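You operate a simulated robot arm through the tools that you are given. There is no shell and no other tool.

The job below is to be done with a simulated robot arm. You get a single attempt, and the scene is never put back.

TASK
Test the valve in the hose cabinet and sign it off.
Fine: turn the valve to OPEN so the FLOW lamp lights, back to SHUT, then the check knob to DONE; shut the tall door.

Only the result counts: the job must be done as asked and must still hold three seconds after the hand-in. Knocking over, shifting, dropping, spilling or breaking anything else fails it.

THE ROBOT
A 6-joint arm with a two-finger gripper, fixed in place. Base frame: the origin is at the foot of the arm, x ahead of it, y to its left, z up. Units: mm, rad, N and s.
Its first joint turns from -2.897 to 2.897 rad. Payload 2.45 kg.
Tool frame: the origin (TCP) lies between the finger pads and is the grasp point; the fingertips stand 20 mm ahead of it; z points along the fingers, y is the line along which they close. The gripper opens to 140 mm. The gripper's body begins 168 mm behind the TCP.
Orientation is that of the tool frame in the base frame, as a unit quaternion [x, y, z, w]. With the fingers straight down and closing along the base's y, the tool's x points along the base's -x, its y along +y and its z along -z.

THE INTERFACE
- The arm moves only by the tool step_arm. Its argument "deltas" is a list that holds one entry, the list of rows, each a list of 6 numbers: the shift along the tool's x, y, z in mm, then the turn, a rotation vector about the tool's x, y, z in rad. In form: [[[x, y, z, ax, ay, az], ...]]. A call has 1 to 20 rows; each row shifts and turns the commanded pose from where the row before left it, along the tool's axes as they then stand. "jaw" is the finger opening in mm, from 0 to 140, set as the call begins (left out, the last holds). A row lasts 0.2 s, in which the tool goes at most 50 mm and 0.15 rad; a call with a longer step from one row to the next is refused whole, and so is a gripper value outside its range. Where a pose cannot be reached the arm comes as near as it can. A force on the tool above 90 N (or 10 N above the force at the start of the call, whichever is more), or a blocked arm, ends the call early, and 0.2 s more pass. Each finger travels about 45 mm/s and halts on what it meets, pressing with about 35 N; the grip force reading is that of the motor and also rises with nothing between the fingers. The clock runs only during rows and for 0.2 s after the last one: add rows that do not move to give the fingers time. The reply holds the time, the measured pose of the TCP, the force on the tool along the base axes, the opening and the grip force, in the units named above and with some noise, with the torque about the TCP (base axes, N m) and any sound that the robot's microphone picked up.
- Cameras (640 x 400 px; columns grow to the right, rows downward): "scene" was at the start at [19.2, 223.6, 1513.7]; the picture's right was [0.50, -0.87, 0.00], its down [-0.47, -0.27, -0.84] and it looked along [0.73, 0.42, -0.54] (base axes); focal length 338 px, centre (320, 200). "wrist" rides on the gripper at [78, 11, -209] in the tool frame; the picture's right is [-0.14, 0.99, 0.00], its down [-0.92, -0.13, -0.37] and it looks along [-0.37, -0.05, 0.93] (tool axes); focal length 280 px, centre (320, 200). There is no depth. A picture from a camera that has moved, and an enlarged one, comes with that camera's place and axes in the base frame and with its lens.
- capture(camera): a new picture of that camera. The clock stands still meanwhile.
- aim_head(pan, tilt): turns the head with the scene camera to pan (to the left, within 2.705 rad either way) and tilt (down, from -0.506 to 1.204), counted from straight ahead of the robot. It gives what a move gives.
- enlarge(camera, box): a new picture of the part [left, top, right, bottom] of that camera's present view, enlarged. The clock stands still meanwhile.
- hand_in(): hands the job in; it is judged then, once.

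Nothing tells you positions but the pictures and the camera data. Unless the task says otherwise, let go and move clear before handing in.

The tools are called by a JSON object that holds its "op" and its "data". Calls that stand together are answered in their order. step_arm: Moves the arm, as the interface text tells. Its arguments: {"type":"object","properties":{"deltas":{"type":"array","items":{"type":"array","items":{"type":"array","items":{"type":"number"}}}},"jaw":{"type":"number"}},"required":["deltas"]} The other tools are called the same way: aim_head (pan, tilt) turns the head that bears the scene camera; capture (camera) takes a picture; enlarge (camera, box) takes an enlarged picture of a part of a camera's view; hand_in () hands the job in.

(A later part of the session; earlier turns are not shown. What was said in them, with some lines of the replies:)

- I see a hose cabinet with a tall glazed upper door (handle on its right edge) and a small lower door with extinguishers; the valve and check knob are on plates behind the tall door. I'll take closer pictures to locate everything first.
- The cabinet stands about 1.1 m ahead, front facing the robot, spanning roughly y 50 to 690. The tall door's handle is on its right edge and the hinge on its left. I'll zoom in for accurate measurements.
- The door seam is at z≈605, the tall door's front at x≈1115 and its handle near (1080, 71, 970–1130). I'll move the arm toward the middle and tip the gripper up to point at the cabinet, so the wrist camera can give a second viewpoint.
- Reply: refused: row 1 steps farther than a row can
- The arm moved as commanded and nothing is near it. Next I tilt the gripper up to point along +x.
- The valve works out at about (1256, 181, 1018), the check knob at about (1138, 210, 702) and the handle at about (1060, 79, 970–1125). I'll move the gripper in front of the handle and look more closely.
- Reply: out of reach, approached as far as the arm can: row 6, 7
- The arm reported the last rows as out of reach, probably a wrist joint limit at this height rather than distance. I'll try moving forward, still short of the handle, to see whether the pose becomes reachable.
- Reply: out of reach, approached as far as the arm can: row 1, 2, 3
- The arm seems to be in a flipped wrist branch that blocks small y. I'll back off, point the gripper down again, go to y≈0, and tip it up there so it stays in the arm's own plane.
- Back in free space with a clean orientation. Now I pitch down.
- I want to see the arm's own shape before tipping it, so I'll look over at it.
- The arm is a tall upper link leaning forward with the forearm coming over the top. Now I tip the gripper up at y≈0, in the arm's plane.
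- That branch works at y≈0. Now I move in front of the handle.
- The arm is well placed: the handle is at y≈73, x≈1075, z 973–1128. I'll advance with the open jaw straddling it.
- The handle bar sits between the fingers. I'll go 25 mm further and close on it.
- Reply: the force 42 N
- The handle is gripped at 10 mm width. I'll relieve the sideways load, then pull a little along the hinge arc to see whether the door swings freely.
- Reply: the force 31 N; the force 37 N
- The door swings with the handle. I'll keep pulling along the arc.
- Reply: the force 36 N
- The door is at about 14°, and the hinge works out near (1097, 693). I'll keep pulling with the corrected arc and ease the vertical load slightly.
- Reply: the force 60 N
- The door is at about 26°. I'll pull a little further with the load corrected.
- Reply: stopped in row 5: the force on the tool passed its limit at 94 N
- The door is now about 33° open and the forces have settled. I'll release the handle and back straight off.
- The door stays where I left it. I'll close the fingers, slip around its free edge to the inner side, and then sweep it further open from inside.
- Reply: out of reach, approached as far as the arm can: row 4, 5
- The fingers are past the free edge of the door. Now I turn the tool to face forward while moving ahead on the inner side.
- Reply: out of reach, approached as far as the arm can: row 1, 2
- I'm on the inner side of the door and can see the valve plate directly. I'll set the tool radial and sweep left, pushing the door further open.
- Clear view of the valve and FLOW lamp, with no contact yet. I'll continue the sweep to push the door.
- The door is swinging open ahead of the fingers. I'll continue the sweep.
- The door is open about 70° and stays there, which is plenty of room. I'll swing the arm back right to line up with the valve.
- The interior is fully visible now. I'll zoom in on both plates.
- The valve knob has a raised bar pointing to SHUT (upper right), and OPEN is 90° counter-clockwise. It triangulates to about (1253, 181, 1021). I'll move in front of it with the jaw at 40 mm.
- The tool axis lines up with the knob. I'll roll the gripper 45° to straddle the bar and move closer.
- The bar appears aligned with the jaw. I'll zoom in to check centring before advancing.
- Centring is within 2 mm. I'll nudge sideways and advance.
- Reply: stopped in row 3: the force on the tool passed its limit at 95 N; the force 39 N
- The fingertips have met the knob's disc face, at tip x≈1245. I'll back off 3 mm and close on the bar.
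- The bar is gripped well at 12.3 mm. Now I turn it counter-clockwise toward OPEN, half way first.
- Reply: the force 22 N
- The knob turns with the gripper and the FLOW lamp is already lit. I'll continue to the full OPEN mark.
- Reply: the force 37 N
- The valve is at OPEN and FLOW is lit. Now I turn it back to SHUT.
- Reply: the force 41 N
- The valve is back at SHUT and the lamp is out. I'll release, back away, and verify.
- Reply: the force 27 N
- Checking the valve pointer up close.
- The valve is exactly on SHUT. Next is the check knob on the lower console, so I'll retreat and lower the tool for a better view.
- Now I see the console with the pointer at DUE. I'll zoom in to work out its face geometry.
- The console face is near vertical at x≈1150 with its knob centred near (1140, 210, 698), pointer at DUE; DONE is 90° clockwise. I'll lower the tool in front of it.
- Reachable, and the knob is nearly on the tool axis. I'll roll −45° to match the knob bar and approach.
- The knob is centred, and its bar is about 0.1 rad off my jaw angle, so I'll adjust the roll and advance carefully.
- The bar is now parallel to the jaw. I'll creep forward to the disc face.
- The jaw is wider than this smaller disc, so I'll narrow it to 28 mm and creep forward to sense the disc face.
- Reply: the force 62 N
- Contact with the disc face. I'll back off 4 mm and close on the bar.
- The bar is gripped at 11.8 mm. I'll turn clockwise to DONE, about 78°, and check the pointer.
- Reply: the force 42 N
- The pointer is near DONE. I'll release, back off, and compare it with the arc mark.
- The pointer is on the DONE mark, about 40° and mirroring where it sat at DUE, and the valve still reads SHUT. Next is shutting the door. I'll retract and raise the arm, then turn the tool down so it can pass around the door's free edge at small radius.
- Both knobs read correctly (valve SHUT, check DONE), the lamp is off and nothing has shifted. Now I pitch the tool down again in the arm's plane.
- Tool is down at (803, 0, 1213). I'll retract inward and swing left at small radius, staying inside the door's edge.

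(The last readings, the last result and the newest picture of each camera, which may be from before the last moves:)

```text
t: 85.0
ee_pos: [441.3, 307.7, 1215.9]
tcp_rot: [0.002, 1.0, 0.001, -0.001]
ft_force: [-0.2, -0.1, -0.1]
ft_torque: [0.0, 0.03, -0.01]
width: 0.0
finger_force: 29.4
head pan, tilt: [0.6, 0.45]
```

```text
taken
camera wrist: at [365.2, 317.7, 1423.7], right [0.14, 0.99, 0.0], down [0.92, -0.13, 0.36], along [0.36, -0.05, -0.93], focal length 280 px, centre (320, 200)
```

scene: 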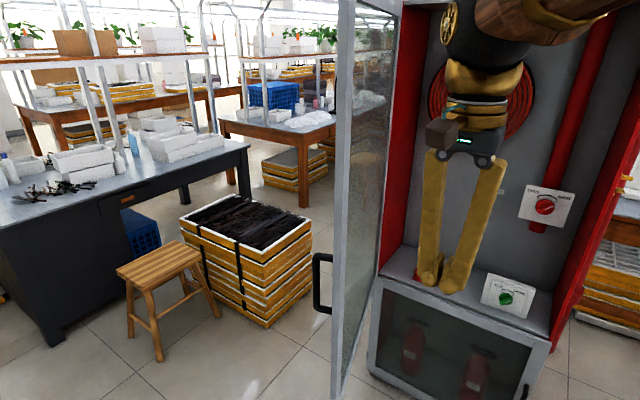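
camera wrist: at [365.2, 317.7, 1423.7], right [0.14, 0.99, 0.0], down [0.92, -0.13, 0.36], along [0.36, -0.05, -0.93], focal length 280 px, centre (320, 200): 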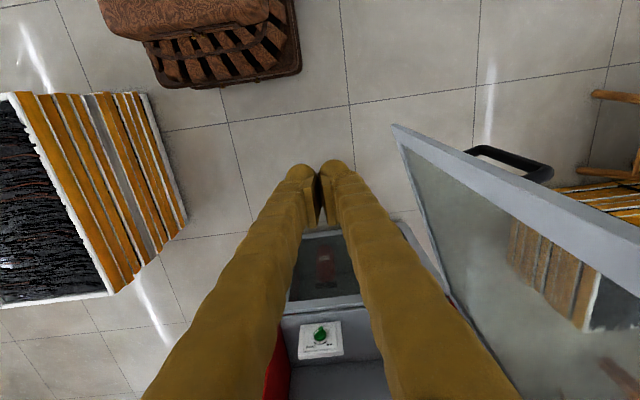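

From above, the door's free edge is at about (494, 517). I'll go around it at x≈400 with at least 70 mm clearance.

{"op": "step_arm", "data": {"deltas": [[[14, 38, 0, 0, 0, 0], [14, 38, 0, 0, 0, 0], [14, 38, 0, 0, 0, 0], [2, 40, 0, 0, 0, 0], [2, 40, 0, 0, 0, 0], [0, 40, 0, 0, 0, 0], [0, 0, 0, 0, 0, 0]]]}}

{"op": "capture", "data": {"camera": "scene"}}

{"op": "capture", "data": {"camera": "wrist"}}

```text
t: 86.6
ee_pos: [397.8, 542.7, 1215.5]
tcp_rot: [0.001, 1.0, 0.001, -0.001]
ft_force: [0.3, -0.5, -0.2]
ft_torque: [0.02, 0.02, -0.03]
width: 0.0
finger_force: 29.2
head pan, tilt: [0.6, 0.45]
```

```text
taken
```

scene: 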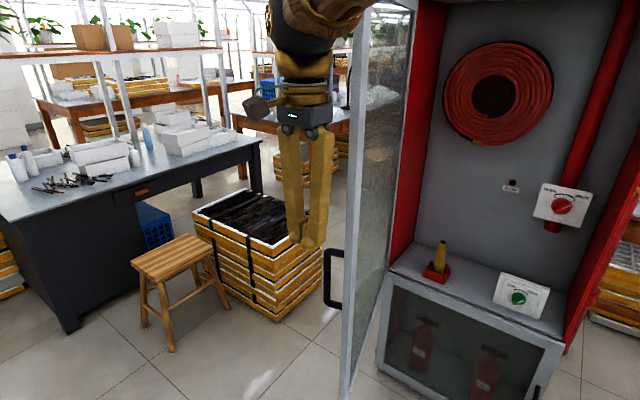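

```text
taken
camera wrist: at [319.9, 552.7, 1423.8], right [0.14, 0.99, 0.0], down [0.92, -0.13, 0.37], along [0.36, -0.05, -0.93], focal length 280 px, centre (320, 200)
```

wrist: 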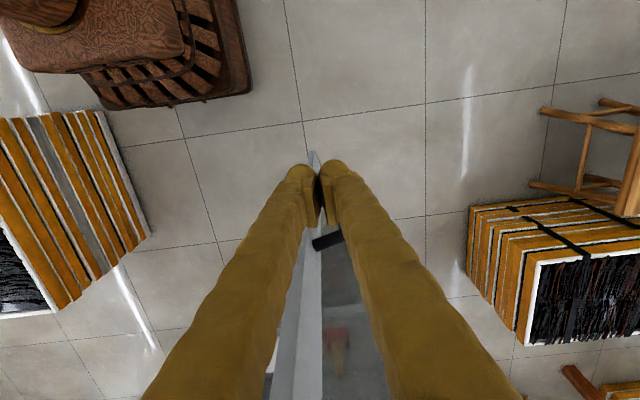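

The tool has passed the door's edge to the outer side. I'll continue left, turn the tool parallel to the door, and lean the fingertips toward it.

{"op": "step_arm", "data": {"deltas": [[[0, 38, 0, 0, 0, 0], [0, 38, 0, 0, 0, 0], [0, 0, 0, 0, 0, 0.14], [0, 0, 0, 0, 0, 0.14], [0, 0, 0, 0, 0, 0.14], [0, 0, 0, 0, 0, 0.14], [0, 0, 0, 0, 0, 0.14], [0, 0, 0, 0, 0, 0.14], [0, 0, 0, 0, 0, 0.14], [0, 0, 0, 0, 0, 0.14], [0, 0, 0, 0, 0, 0.14], [0, 0, 0, 0, 0, 0]]]}}

{"op": "capture", "data": {"camera": "scene"}}

{"op": "capture", "data": {"camera": "wrist"}}

```text
t: 89.2
ee_pos: [397.6, 617.8, 1214.7]
tcp_rot: [0.591, 0.807, -0.002, -0.001]
ft_force: [0.0, -0.2, 0.0]
ft_torque: [0.01, 0.0, 0.0]
width: 0.3
finger_force: 29.9
head pan, tilt: [0.6, 0.45]
```

```text
taken
```

scene: 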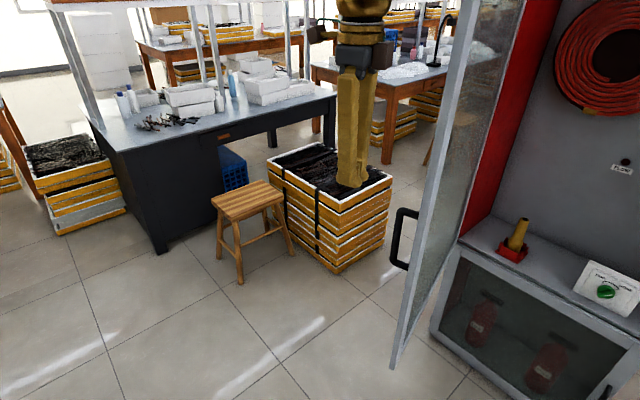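

```text
taken
camera wrist: at [385.8, 694.8, 1422.1], right [0.99, 0.17, 0.0], down [0.16, -0.92, 0.37], along [0.06, -0.36, -0.93], focal length 280 px, centre (320, 200)
```

wrist: 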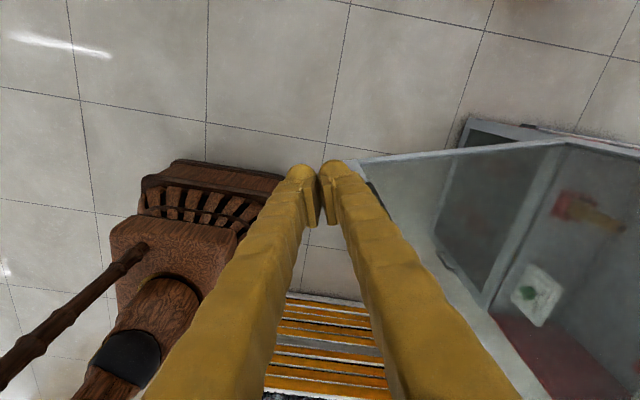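

The scene view has shifted noticeably. I'll check the reported camera pose before moving on.

{"op": "enlarge", "data": {"camera": "scene", "box": [320, 0, 640, 200]}}

{"op": "step_arm", "data": {"deltas": [[[0, 0, 0, 0, 0, 0]]]}}

{"op": "capture", "data": {"camera": "scene"}}

```text
2.00 times, centred on (480, 100) of scene
camera zoom: at [-0.2, 246.4, 1512.4], right [0.76, -0.65, 0.0], down [-0.36, -0.42, -0.83], along [0.55, 0.63, -0.55], focal length 677 px, centre (0, 400)
```

zoom: 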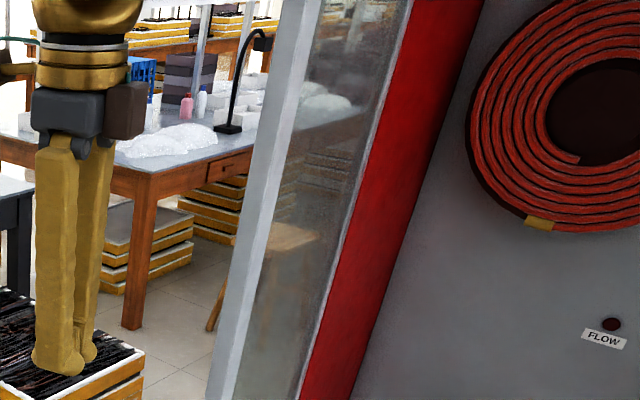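

```text
t: 89.6
ee_pos: [397.2, 617.2, 1214.1]
tcp_rot: [0.59, 0.807, -0.001, -0.002]
ft_force: [0.6, 0.7, -0.2]
ft_torque: [0.02, 0.01, -0.01]
width: 0.0
finger_force: 29.6
head pan, tilt: [0.6, 0.45]
```

```text
taken
```

scene: 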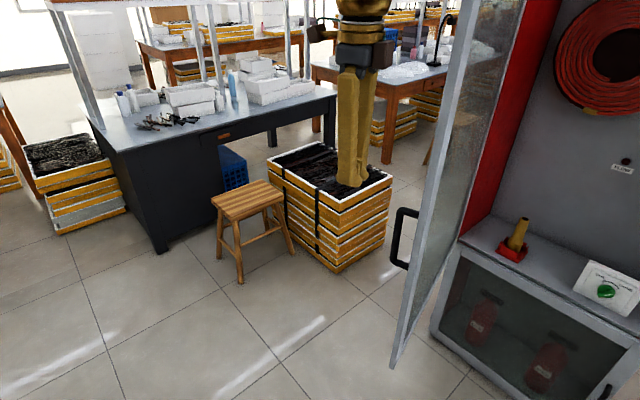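

The arm's elbow seems to have nudged the robot's own camera head at this large swing. I'll move right away from there, toward the door's outer face.

{"op": "step_arm", "data": {"deltas": [[[-22, 30, 0, 0, 0, 0], [-22, 30, 0, 0, 0, 0], [-22, 30, 0, 0, 0, 0], [0, 0, 0, 0, 0, 0]]]}}

{"op": "enlarge", "data": {"camera": "scene", "box": [0, 0, 640, 400]}}

{"op": "capture", "data": {"camera": "wrist"}}

```text
t: 90.6
ee_pos: [503.5, 582.7, 1213.5]
tcp_rot: [0.589, 0.808, 0.0, -0.003]
ft_force: [-0.2, 0.8, -0.2]
ft_torque: [-0.03, 0.02, 0.02]
width: 0.0
finger_force: 29.1
head pan, tilt: [0.6, 0.45]
```

```text
1.00 times, centred on (320, 200) of scene (not enlarged: the box is as wide or as high as the picture)
camera zoom: at [17.5, 231.0, 1524.4], right [0.56, -0.83, 0.0], down [-0.36, -0.25, -0.9], along [0.74, 0.51, -0.44], focal length 338 px, centre (320, 200)
```

zoom: 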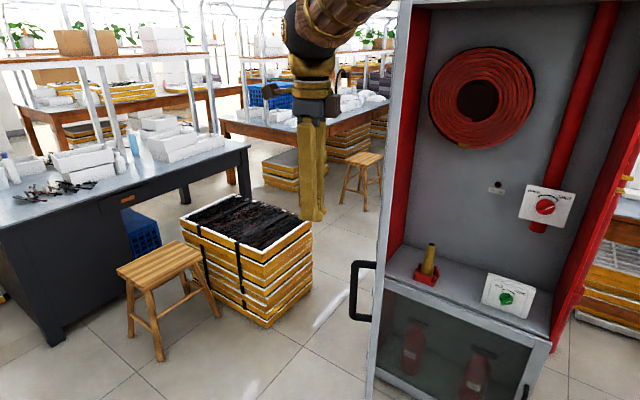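

```text
taken
camera wrist: at [491.9, 659.1, 1421.5], right [0.99, 0.17, 0.0], down [0.16, -0.92, 0.37], along [0.06, -0.36, -0.93], focal length 280 px, centre (320, 200)
```

wrist: 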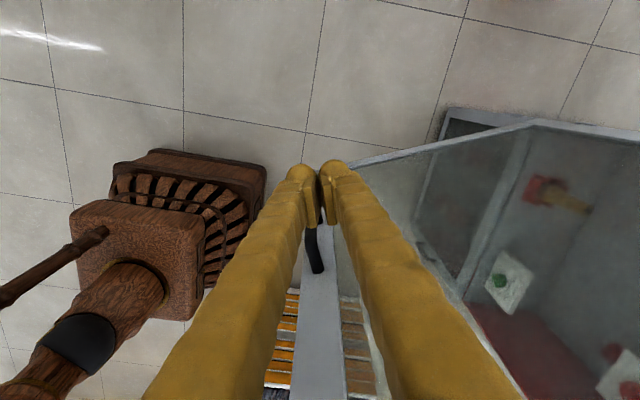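

The head has sprung back to its commanded aim. The door seems to have swung a few degrees toward closing, so I'll wait a moment and see whether it is drifting.

{"op": "step_arm", "data": {"deltas": [[[0, 0, 0, 0, 0, 0], [0, 0, 0, 0, 0, 0], [0, 0, 0, 0, 0, 0], [0, 0, 0, 0, 0, 0], [0, 0, 0, 0, 0, 0]]]}}

{"op": "capture", "data": {"camera": "scene"}}

```text
t: 91.8
ee_pos: [503.4, 582.8, 1213.0]
tcp_rot: [0.59, 0.808, 0.0, -0.002]
ft_force: [-0.1, 0.1, 0.4]
ft_torque: [0.0, -0.05, -0.03]
width: 0.1
finger_force: 29.6
head pan, tilt: [0.6, 0.45]
```

```text
taken
```

scene: 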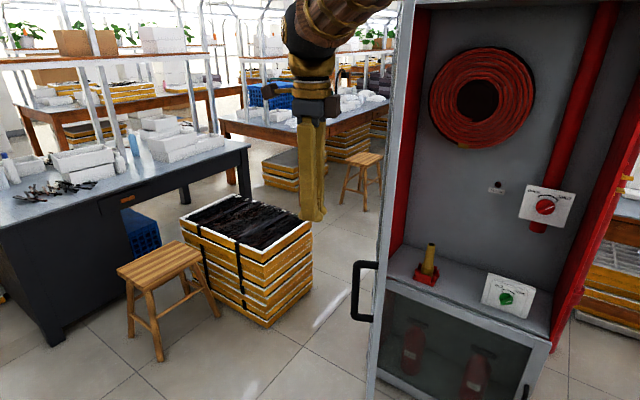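

The door is stationary, so the forearm probably brushed its top corner as it passed, which only nudged it toward closing. I'll swing the fingertips toward the door face from the wrist so that the fingers do the pushing.

{"op": "step_arm", "data": {"deltas": [[[-29, 0, -1.4, 0, -0.1, 0], [-29, 0, -1.4, 0, -0.1, 0], [-29, 0, -1.4, 0, -0.1, 0], [-29, 0, -1.4, 0, -0.1, 0], [0, 0, 0, 0, 0, 0]]]}}

{"op": "capture", "data": {"camera": "scene"}}

{"op": "capture", "data": {"camera": "wrist"}}

```text
t: 93.0
ee_pos: [537.8, 475.1, 1236.0]
tcp_rot: [0.578, 0.792, -0.118, 0.159]
ft_force: [-0.7, 0.4, -0.3]
ft_torque: [0.0, 0.01, -0.03]
width: 0.0
finger_force: 29.3
head pan, tilt: [0.6, 0.45]
```

```text
taken
```

scene: 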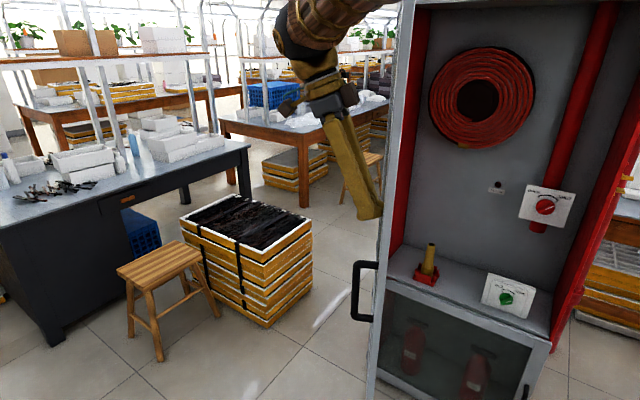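

```text
taken
camera wrist: at [502.1, 623.9, 1396.7], right [0.98, 0.18, 0.05], down [0.1, -0.71, 0.7], along [0.16, -0.68, -0.72], focal length 280 px, centre (320, 200)
```

wrist: 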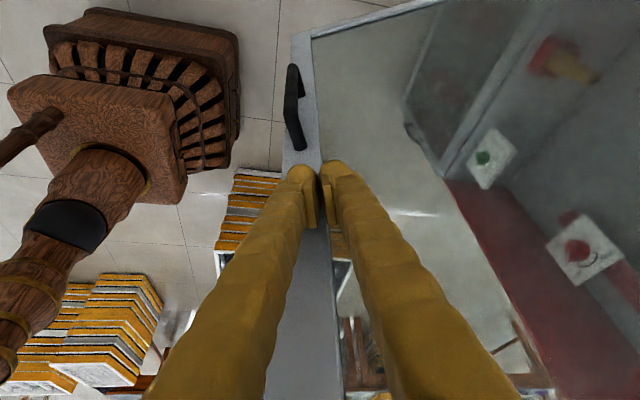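

The fingertips are just off the stile above the handle. I'll start pushing the door along its closing arc, turning with it.

{"op": "step_arm", "data": {"deltas": [[[-33.4, 0, 14.1, -0.0233, 0, -0.0553], [-33.4, 0, 14.1, -0.0233, 0, -0.0553], [-33.4, 0, 14.1, -0.0233, 0, -0.0553], [-33.4, 0, 14.1, -0.0233, 0, -0.0553], [0, 0, 0, 0, 0, 0]]]}}

{"op": "capture", "data": {"camera": "scene"}}

{"op": "capture", "data": {"camera": "wrist"}}

```text
t: 94.2
ee_pos: [591.7, 341.4, 1236.3]
tcp_rot: [0.478, 0.856, -0.097, 0.171]
ft_force: [0.3, 0.4, -0.4]
ft_torque: [-0.01, 0.0, -0.03]
width: 0.3
finger_force: 29.3
head pan, tilt: [0.6, 0.45]
```

```text
taken
```

scene: 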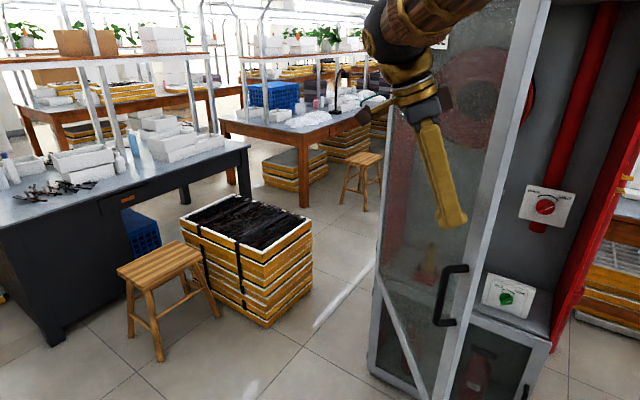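

```text
taken
camera wrist: at [522.6, 477.7, 1398.3], right [0.91, 0.41, 0.05], down [0.26, -0.67, 0.7], along [0.32, -0.62, -0.72], focal length 280 px, centre (320, 200)
```

wrist: 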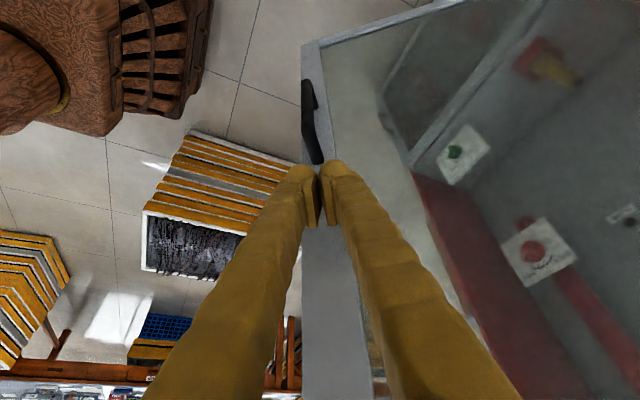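

The door is closing smoothly, now around 48° open. I'll continue along the arc.

{"op": "step_arm", "data": {"deltas": [[[-33.4, 0, 14.1, -0.0233, 0, -0.0553], [-33.4, 0, 14.1, -0.0233, 0, -0.0553], [-33.4, 0, 14.1, -0.0233, 0, -0.0553], [-33.4, 0, 14.1, -0.0233, 0, -0.0553], [-33.4, 0, 14.1, -0.0233, 0, -0.0553], [0, 0, 0, 0, 0, 0]]]}}

{"op": "aim_head", "data": {"pan": 0.3, "tilt": 0.45}}

{"op": "capture", "data": {"camera": "scene"}}

{"op": "capture", "data": {"camera": "wrist"}}

```text
t: 95.6
ee_pos: [704.3, 201.2, 1236.6]
tcp_rot: [0.345, 0.918, -0.072, 0.183]
ft_force: [0.3, -1.1, -0.5]
ft_torque: [-0.04, 0.02, 0.01]
width: 0.0
finger_force: 29.0
head pan, tilt: [0.6, 0.45]
```

```text
t: 96.4
ee_pos: [703.9, 201.0, 1235.9]
tcp_rot: [0.346, 0.918, -0.071, 0.183]
ft_force: [0.2, 0.0, -0.1]
ft_torque: [-0.01, 0.01, 0.0]
width: 0.0
finger_force: 29.3
head pan, tilt: [0.3, 0.45]
```

```text
taken
```

scene: 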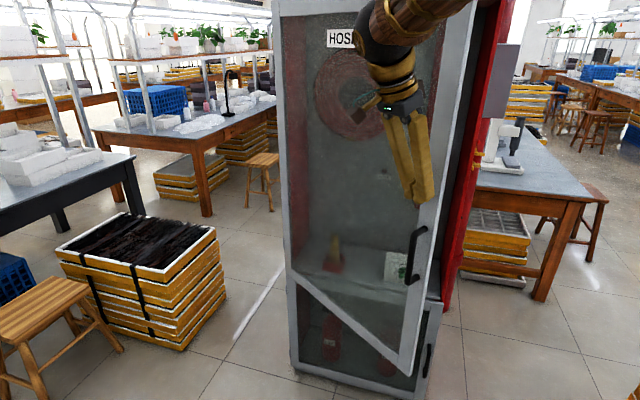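

```text
taken
camera wrist: at [597.3, 310.2, 1397.6], right [0.75, 0.66, 0.05], down [0.45, -0.56, 0.7], along [0.49, -0.5, -0.72], focal length 280 px, centre (320, 200)
```

wrist: 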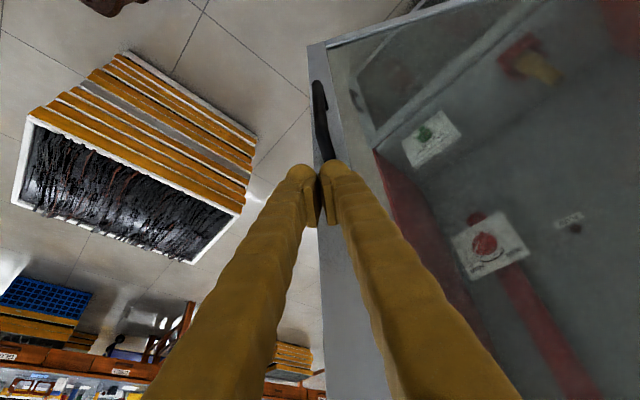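

Now about 33° open. I'll continue pushing.

{"op": "step_arm", "data": {"deltas": [[[-33.4, 0, 14.1, -0.0233, 0, -0.0553], [-33.4, 0, 14.1, -0.0233, 0, -0.0553], [-33.4, 0, 14.1, -0.0233, 0, -0.0553], [-33.4, 0, 14.1, -0.0233, 0, -0.0553], [-33.4, 0, 14.1, -0.0233, 0, -0.0553], [0, 0, 0, 0, 0, 0]]]}}

{"op": "capture", "data": {"camera": "scene"}}

{"op": "capture", "data": {"camera": "wrist"}}

```text
t: 97.8
ee_pos: [855.0, 96.8, 1233.6]
tcp_rot: [0.204, 0.959, -0.042, 0.192]
ft_force: [-0.4, -0.6, 0.1]
ft_torque: [0.0, 0.01, 0.03]
width: 0.3
finger_force: 29.5
head pan, tilt: [0.3, 0.45]
```

```text
taken
```

scene: 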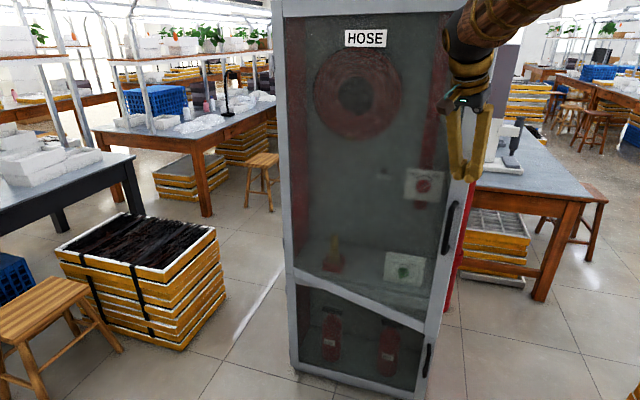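

```text
taken
camera wrist: at [721.3, 168.7, 1396.0], right [0.52, 0.85, 0.05], down [0.59, -0.4, 0.69], along [0.61, -0.33, -0.72], focal length 280 px, centre (320, 200)
```

wrist: 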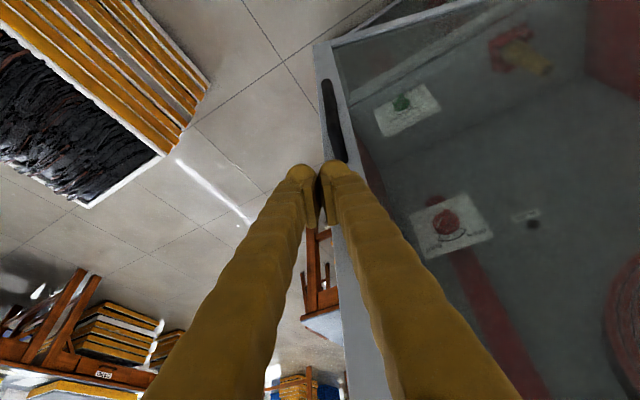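

The door has coasted ahead to about 12° and the fingers are aligned with its stile. I'll square the tool's yaw and push straight ahead gently.

{"op": "step_arm", "data": {"deltas": [[[0, 0, 0, -0.0543, 0, -0.1287], [0, 0, 0, -0.0543, 0, -0.1287], [0, 0, 0, -0.0543, 0, -0.1287], [-36.8, 0, 15.6, 0, 0, 0], [-36.8, 0, 15.6, 0, 0, 0], [0, 0, 0, 0, 0, 0]]]}}

{"op": "capture", "data": {"camera": "scene"}}

{"op": "capture", "data": {"camera": "wrist"}}

```text
t: 99.2
ee_pos: [931.1, 96.7, 1237.0]
tcp_rot: [0.001, 0.981, 0.0, 0.195]
ft_force: [-0.1, -0.2, -0.9]
ft_torque: [0.04, -0.03, 0.0]
width: 0.0
finger_force: 29.1
head pan, tilt: [0.3, 0.45]
```

```text
taken
```

scene: 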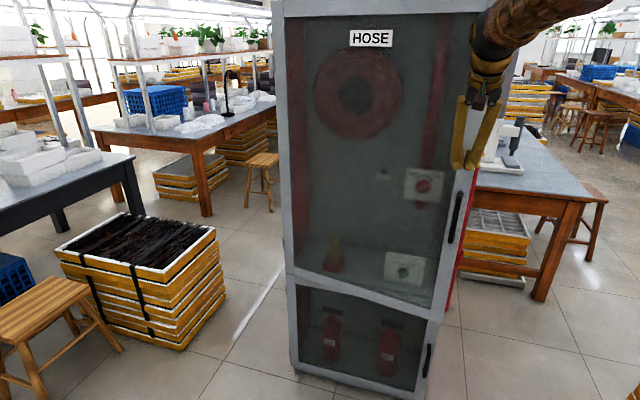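

```text
taken
camera wrist: at [780.4, 106.9, 1397.8], right [0.13, 0.99, 0.05], down [0.71, -0.13, 0.69], along [0.69, -0.05, -0.72], focal length 280 px, centre (320, 200)
```

wrist: 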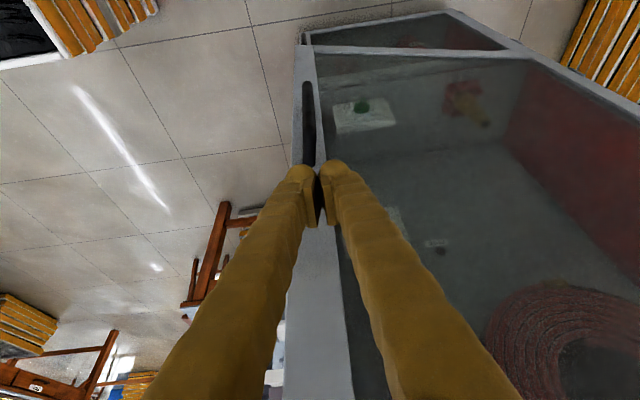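

Nearly closed. I'll keep pushing straight, with smaller steps.

{"op": "step_arm", "data": {"deltas": [[[-27.6, 0, 11.7, 0, 0, 0], [-27.6, 0, 11.7, 0, 0, 0], [-27.6, 0, 11.7, 0, 0, 0], [-9.2, 0, 3.9, 0, 0, 0], [0, 0, 0, 0, 0, 0]]]}}

{"op": "capture", "data": {"camera": "scene"}}

{"op": "capture", "data": {"camera": "wrist"}}

```text
t: 100.4
ee_pos: [1034.1, 93.9, 1236.0]
tcp_rot: [0.001, 0.98, -0.001, 0.197]
ft_force: [0.1, 1.1, -0.5]
ft_torque: [0.03, 0.04, -0.01]
width: 0.1
finger_force: 29.0
head pan, tilt: [0.3, 0.45]
```

```text
taken
```

scene: 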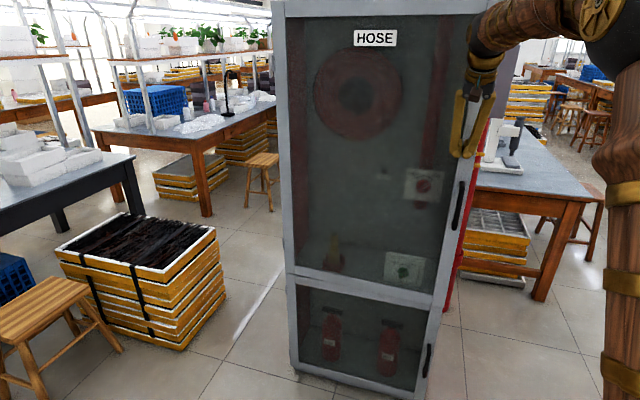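

```text
taken
camera wrist: at [882.2, 105.4, 1397.3], right [0.13, 0.99, 0.05], down [0.71, -0.13, 0.69], along [0.69, -0.05, -0.72], focal length 280 px, centre (320, 200)
```

wrist: 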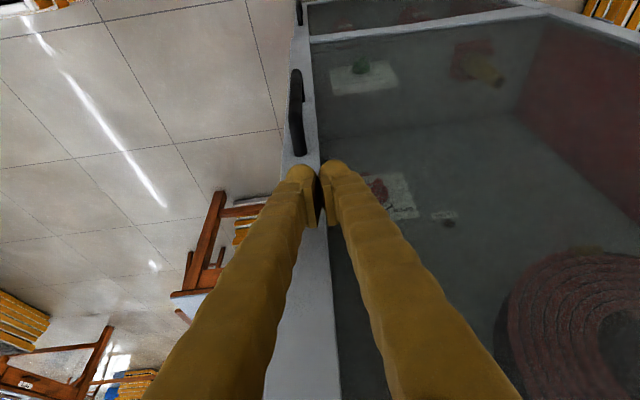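

The door looks almost flush with the lower door. I'll creep on until it seats firmly.

{"op": "step_arm", "data": {"deltas": [[[-9.2, 0, 3.9, 0, 0, 0], [-9.2, 0, 3.9, 0, 0, 0], [-9.2, 0, 3.9, 0, 0, 0], [0, 0, 0, 0, 0, 0]]]}}

{"op": "step_arm", "data": {"deltas": [[[-4.6, 0, 1.95, 0, 0, 0], [-4.6, 0, 1.95, 0, 0, 0], [-4.6, 0, 1.95, 0, 0, 0], [0, 0, 0, 0, 0, 0]]]}}

{"op": "capture", "data": {"camera": "wrist"}}

{"op": "capture", "data": {"camera": "scene"}}

```text
t: 101.4
ee_pos: [1062.5, 94.8, 1234.1]
tcp_rot: [0.001, 0.981, 0.0, 0.196]
ft_force: [0.1, 0.3, -0.5]
ft_torque: [0.0, 0.01, 0.01]
width: 0.0
finger_force: 29.7
head pan, tilt: [0.3, 0.45]
```

```text
t: 102.2
ee_pos: [1068.1, 95.4, 1233.8]
tcp_rot: [0.001, 0.982, -0.001, 0.19]
ft_force: [-29.5, -2.4, 7.5]
ft_torque: [-0.1, -0.02, -0.31]
width: 0.1
finger_force: 29.2
head pan, tilt: [0.3, 0.45]
stopped in row 3: the force on the tool passed its limit at 105 N (the readings are from after the stop); the commanded pose is now the measured one
```

```text
taken
camera wrist: at [919.3, 106.7, 1397.7], right [0.13, 0.99, 0.05], down [0.72, -0.13, 0.69], along [0.69, -0.05, -0.73], focal length 280 px, centre (320, 200)
```

wrist: 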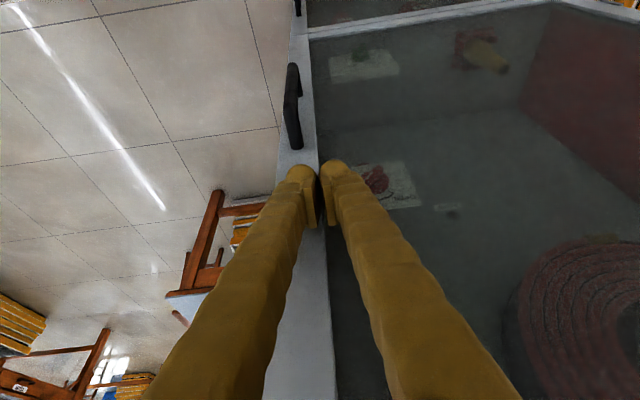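

```text
taken
```

scene: 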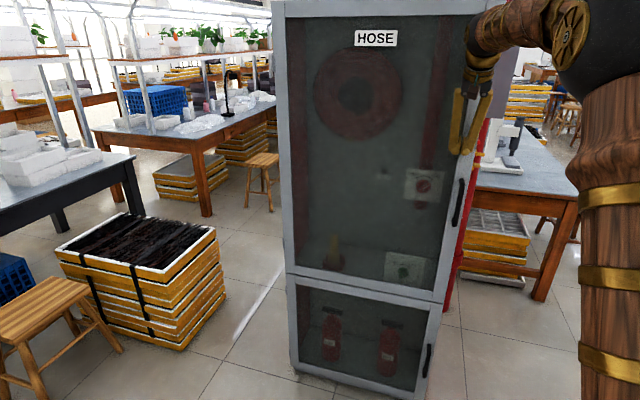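

Firm contact means the door is seated. I'll back away slowly and verify it stays shut.

{"op": "step_arm", "data": {"deltas": [[[9.2, 0, -3.9, 0, 0, 0], [27.6, 0, -11.7, 0, 0, 0], [36.8, 0, -15.6, 0, 0, 0], [36.8, 0, -15.6, 0, 0, 0], [36.8, 0, -15.6, 0, 0, 0], [36.8, 0, -15.6, 0, 0, 0], [36.8, 0, -15.6, 0, 0, 0], [0, 0, 0, 0, 0, 0]]]}}

{"op": "aim_head", "data": {"pan": 0.15, "tilt": 0.45}}

{"op": "capture", "data": {"camera": "scene"}}

{"op": "capture", "data": {"camera": "wrist"}}

```text
t: 104.0
ee_pos: [826.9, 94.9, 1240.1]
tcp_rot: [0.0, 0.982, 0.001, 0.19]
ft_force: [0.2, 0.3, 0.1]
ft_torque: [0.01, 0.01, 0.0]
width: 0.3
finger_force: 29.0
head pan, tilt: [0.3, 0.45]
```

```text
t: 104.7
ee_pos: [826.4, 93.1, 1239.3]
tcp_rot: [0.002, 0.982, 0.0, 0.19]
ft_force: [-0.6, 0.4, -0.4]
ft_torque: [-0.02, -0.02, -0.01]
width: 0.0
finger_force: 29.5
head pan, tilt: [0.15, 0.45]
```

```text
taken
```

scene: 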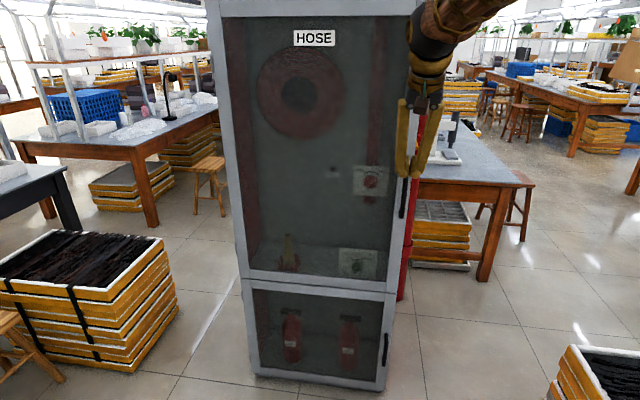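

```text
taken
camera wrist: at [677.3, 104.9, 1402.1], right [0.13, 0.99, 0.05], down [0.72, -0.13, 0.69], along [0.69, -0.05, -0.73], focal length 280 px, centre (320, 200)
```

wrist: 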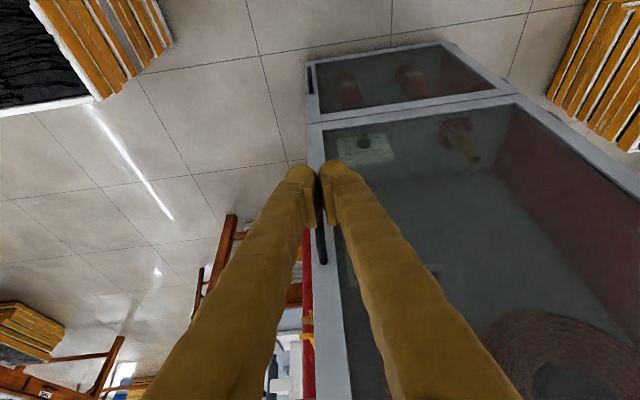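

The door appears shut. I'll move the arm aside and compare against the original closed-door views.

{"op": "step_arm", "data": {"deltas": [[[20, -40, -8, 0, 0, 0], [20, -40, -8, 0, 0, 0], [20, -40, -8, 0, 0, 0], [20, -40, -8, 0, 0, 0], [0, -45, 0, 0, 0, 0], [0, -45, 0, 0, 0, 0], [0, 0, 0, 0, 0, 0]]]}}

{"op": "aim_head", "data": {"pan": 0.3, "tilt": 0.7}}

{"op": "enlarge", "data": {"camera": "scene", "box": [270, 120, 480, 310]}}

{"op": "enlarge", "data": {"camera": "scene", "box": [270, 0, 480, 131]}}

{"op": "capture", "data": {"camera": "scene"}}

```text
t: 106.2
ee_pos: [741.4, -153.8, 1237.4]
tcp_rot: [0.001, 0.982, 0.0, 0.191]
ft_force: [-0.1, -0.7, -0.4]
ft_torque: [0.02, 0.0, 0.0]
width: 0.0
finger_force: 29.5
head pan, tilt: [0.15, 0.45]
```

```text
t: 107.0
ee_pos: [742.2, -154.0, 1236.6]
tcp_rot: [0.001, 0.982, 0.0, 0.19]
ft_force: [0.2, 0.2, 0.4]
ft_torque: [0.04, 0.03, 0.02]
width: 0.0
finger_force: 29.5
head pan, tilt: [0.3, 0.7]
```

```text
2.11 times, centred on (375, 215) of scene
camera zoom: at [22.8, 204.1, 1502.3], right [0.3, -0.96, 0.0], down [-0.61, -0.19, -0.77], along [0.73, 0.23, -0.64], focal length 713 px, centre (204, 168)
```

zoom: 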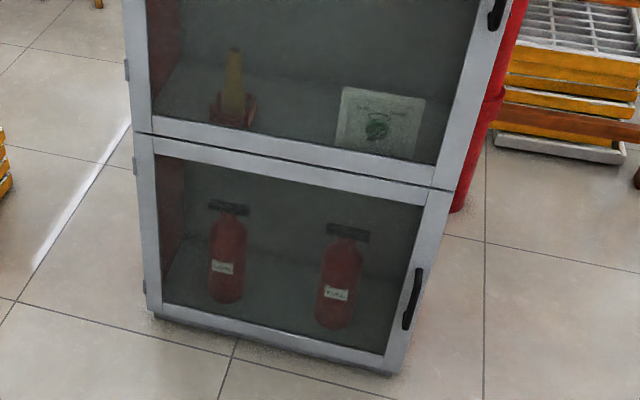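

```text
3.05 times, centred on (375, 66) of scene
camera zoom: at [22.8, 204.1, 1502.3], right [0.3, -0.96, 0.0], down [-0.61, -0.19, -0.77], along [0.73, 0.23, -0.64], focal length 1032 px, centre (152, 610)
```

zoom: 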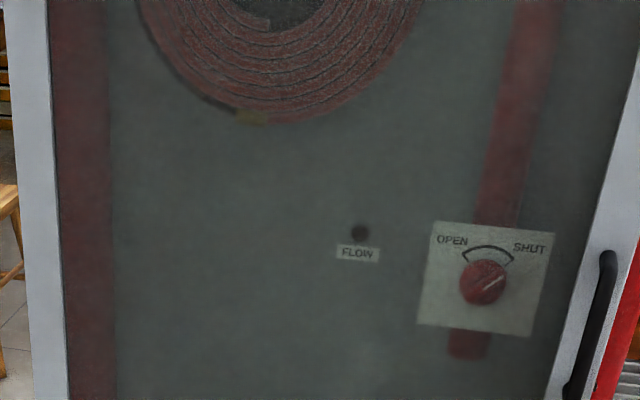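

```text
taken
```

scene: 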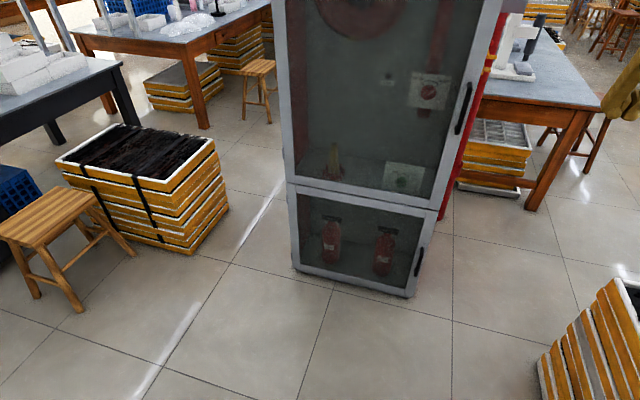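

The seam and handle line up exactly with the original closed view, the valve reads SHUT and the lamp is out. One last zoom on the check knob through the glass.

{"op": "enlarge", "data": {"camera": "scene", "box": [370, 150, 440, 194]}}

{"op": "enlarge", "data": {"camera": "scene", "box": [400, 140, 500, 240]}}

```text
9.09 times, centred on (405, 172) of scene
camera zoom: at [22.8, 204.1, 1502.3], right [0.3, -0.96, 0.0], down [-0.61, -0.19, -0.77], along [0.73, 0.23, -0.64], focal length 3077 px, centre (-453, 454)
```

zoom: 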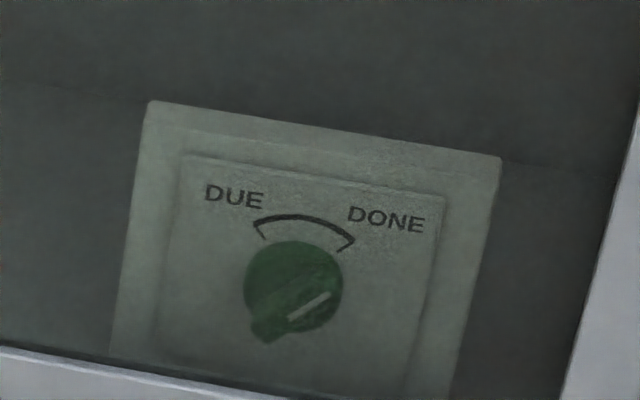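

```text
4.00 times, centred on (450, 190) of scene
camera zoom: at [22.8, 204.1, 1502.3], right [0.3, -0.96, 0.0], down [-0.61, -0.19, -0.77], along [0.73, 0.23, -0.64], focal length 1354 px, centre (-200, 240)
```

zoom: 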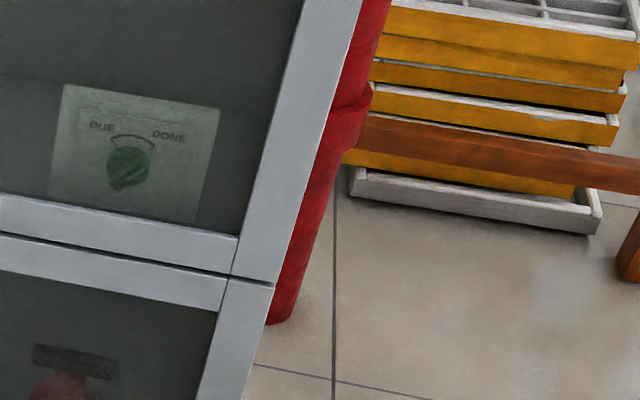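

The check knob points at DONE, the valve is at SHUT with FLOW out after having lit, the tall door is flush, and the arm is clear. I'm handing in.

{"op": "hand_in", "data": {}}

```text
The job is handed in.
```

The valve is tested and signed off, and the job is handed in. I don't have the judge's result, only what the cameras showed.

- **Valve:** I turned it to OPEN and the FLOW lamp lit. I then turned it back to SHUT and the lamp went out.
- **Check knob:** I turned it from DUE to DONE. The final close-up shows its pointer at the DONE mark.
- **Tall door:** I pushed it home until it seated firmly. In the last view its seam and handle line up with the picture taken before I opened it.

Two contacts happened along the way:

- **Camera head:** while swinging around the open door, the arm pushed the robot's own camera head off its aim. It sprang back once I moved away.
- **Door corner:** the door swung a few degrees toward closing by itself then, most likely because the forearm brushed it. I saw no harm from it.

I saw nothing else moved or knocked over. The gripper was empty and clear of the cabinet at hand-in.
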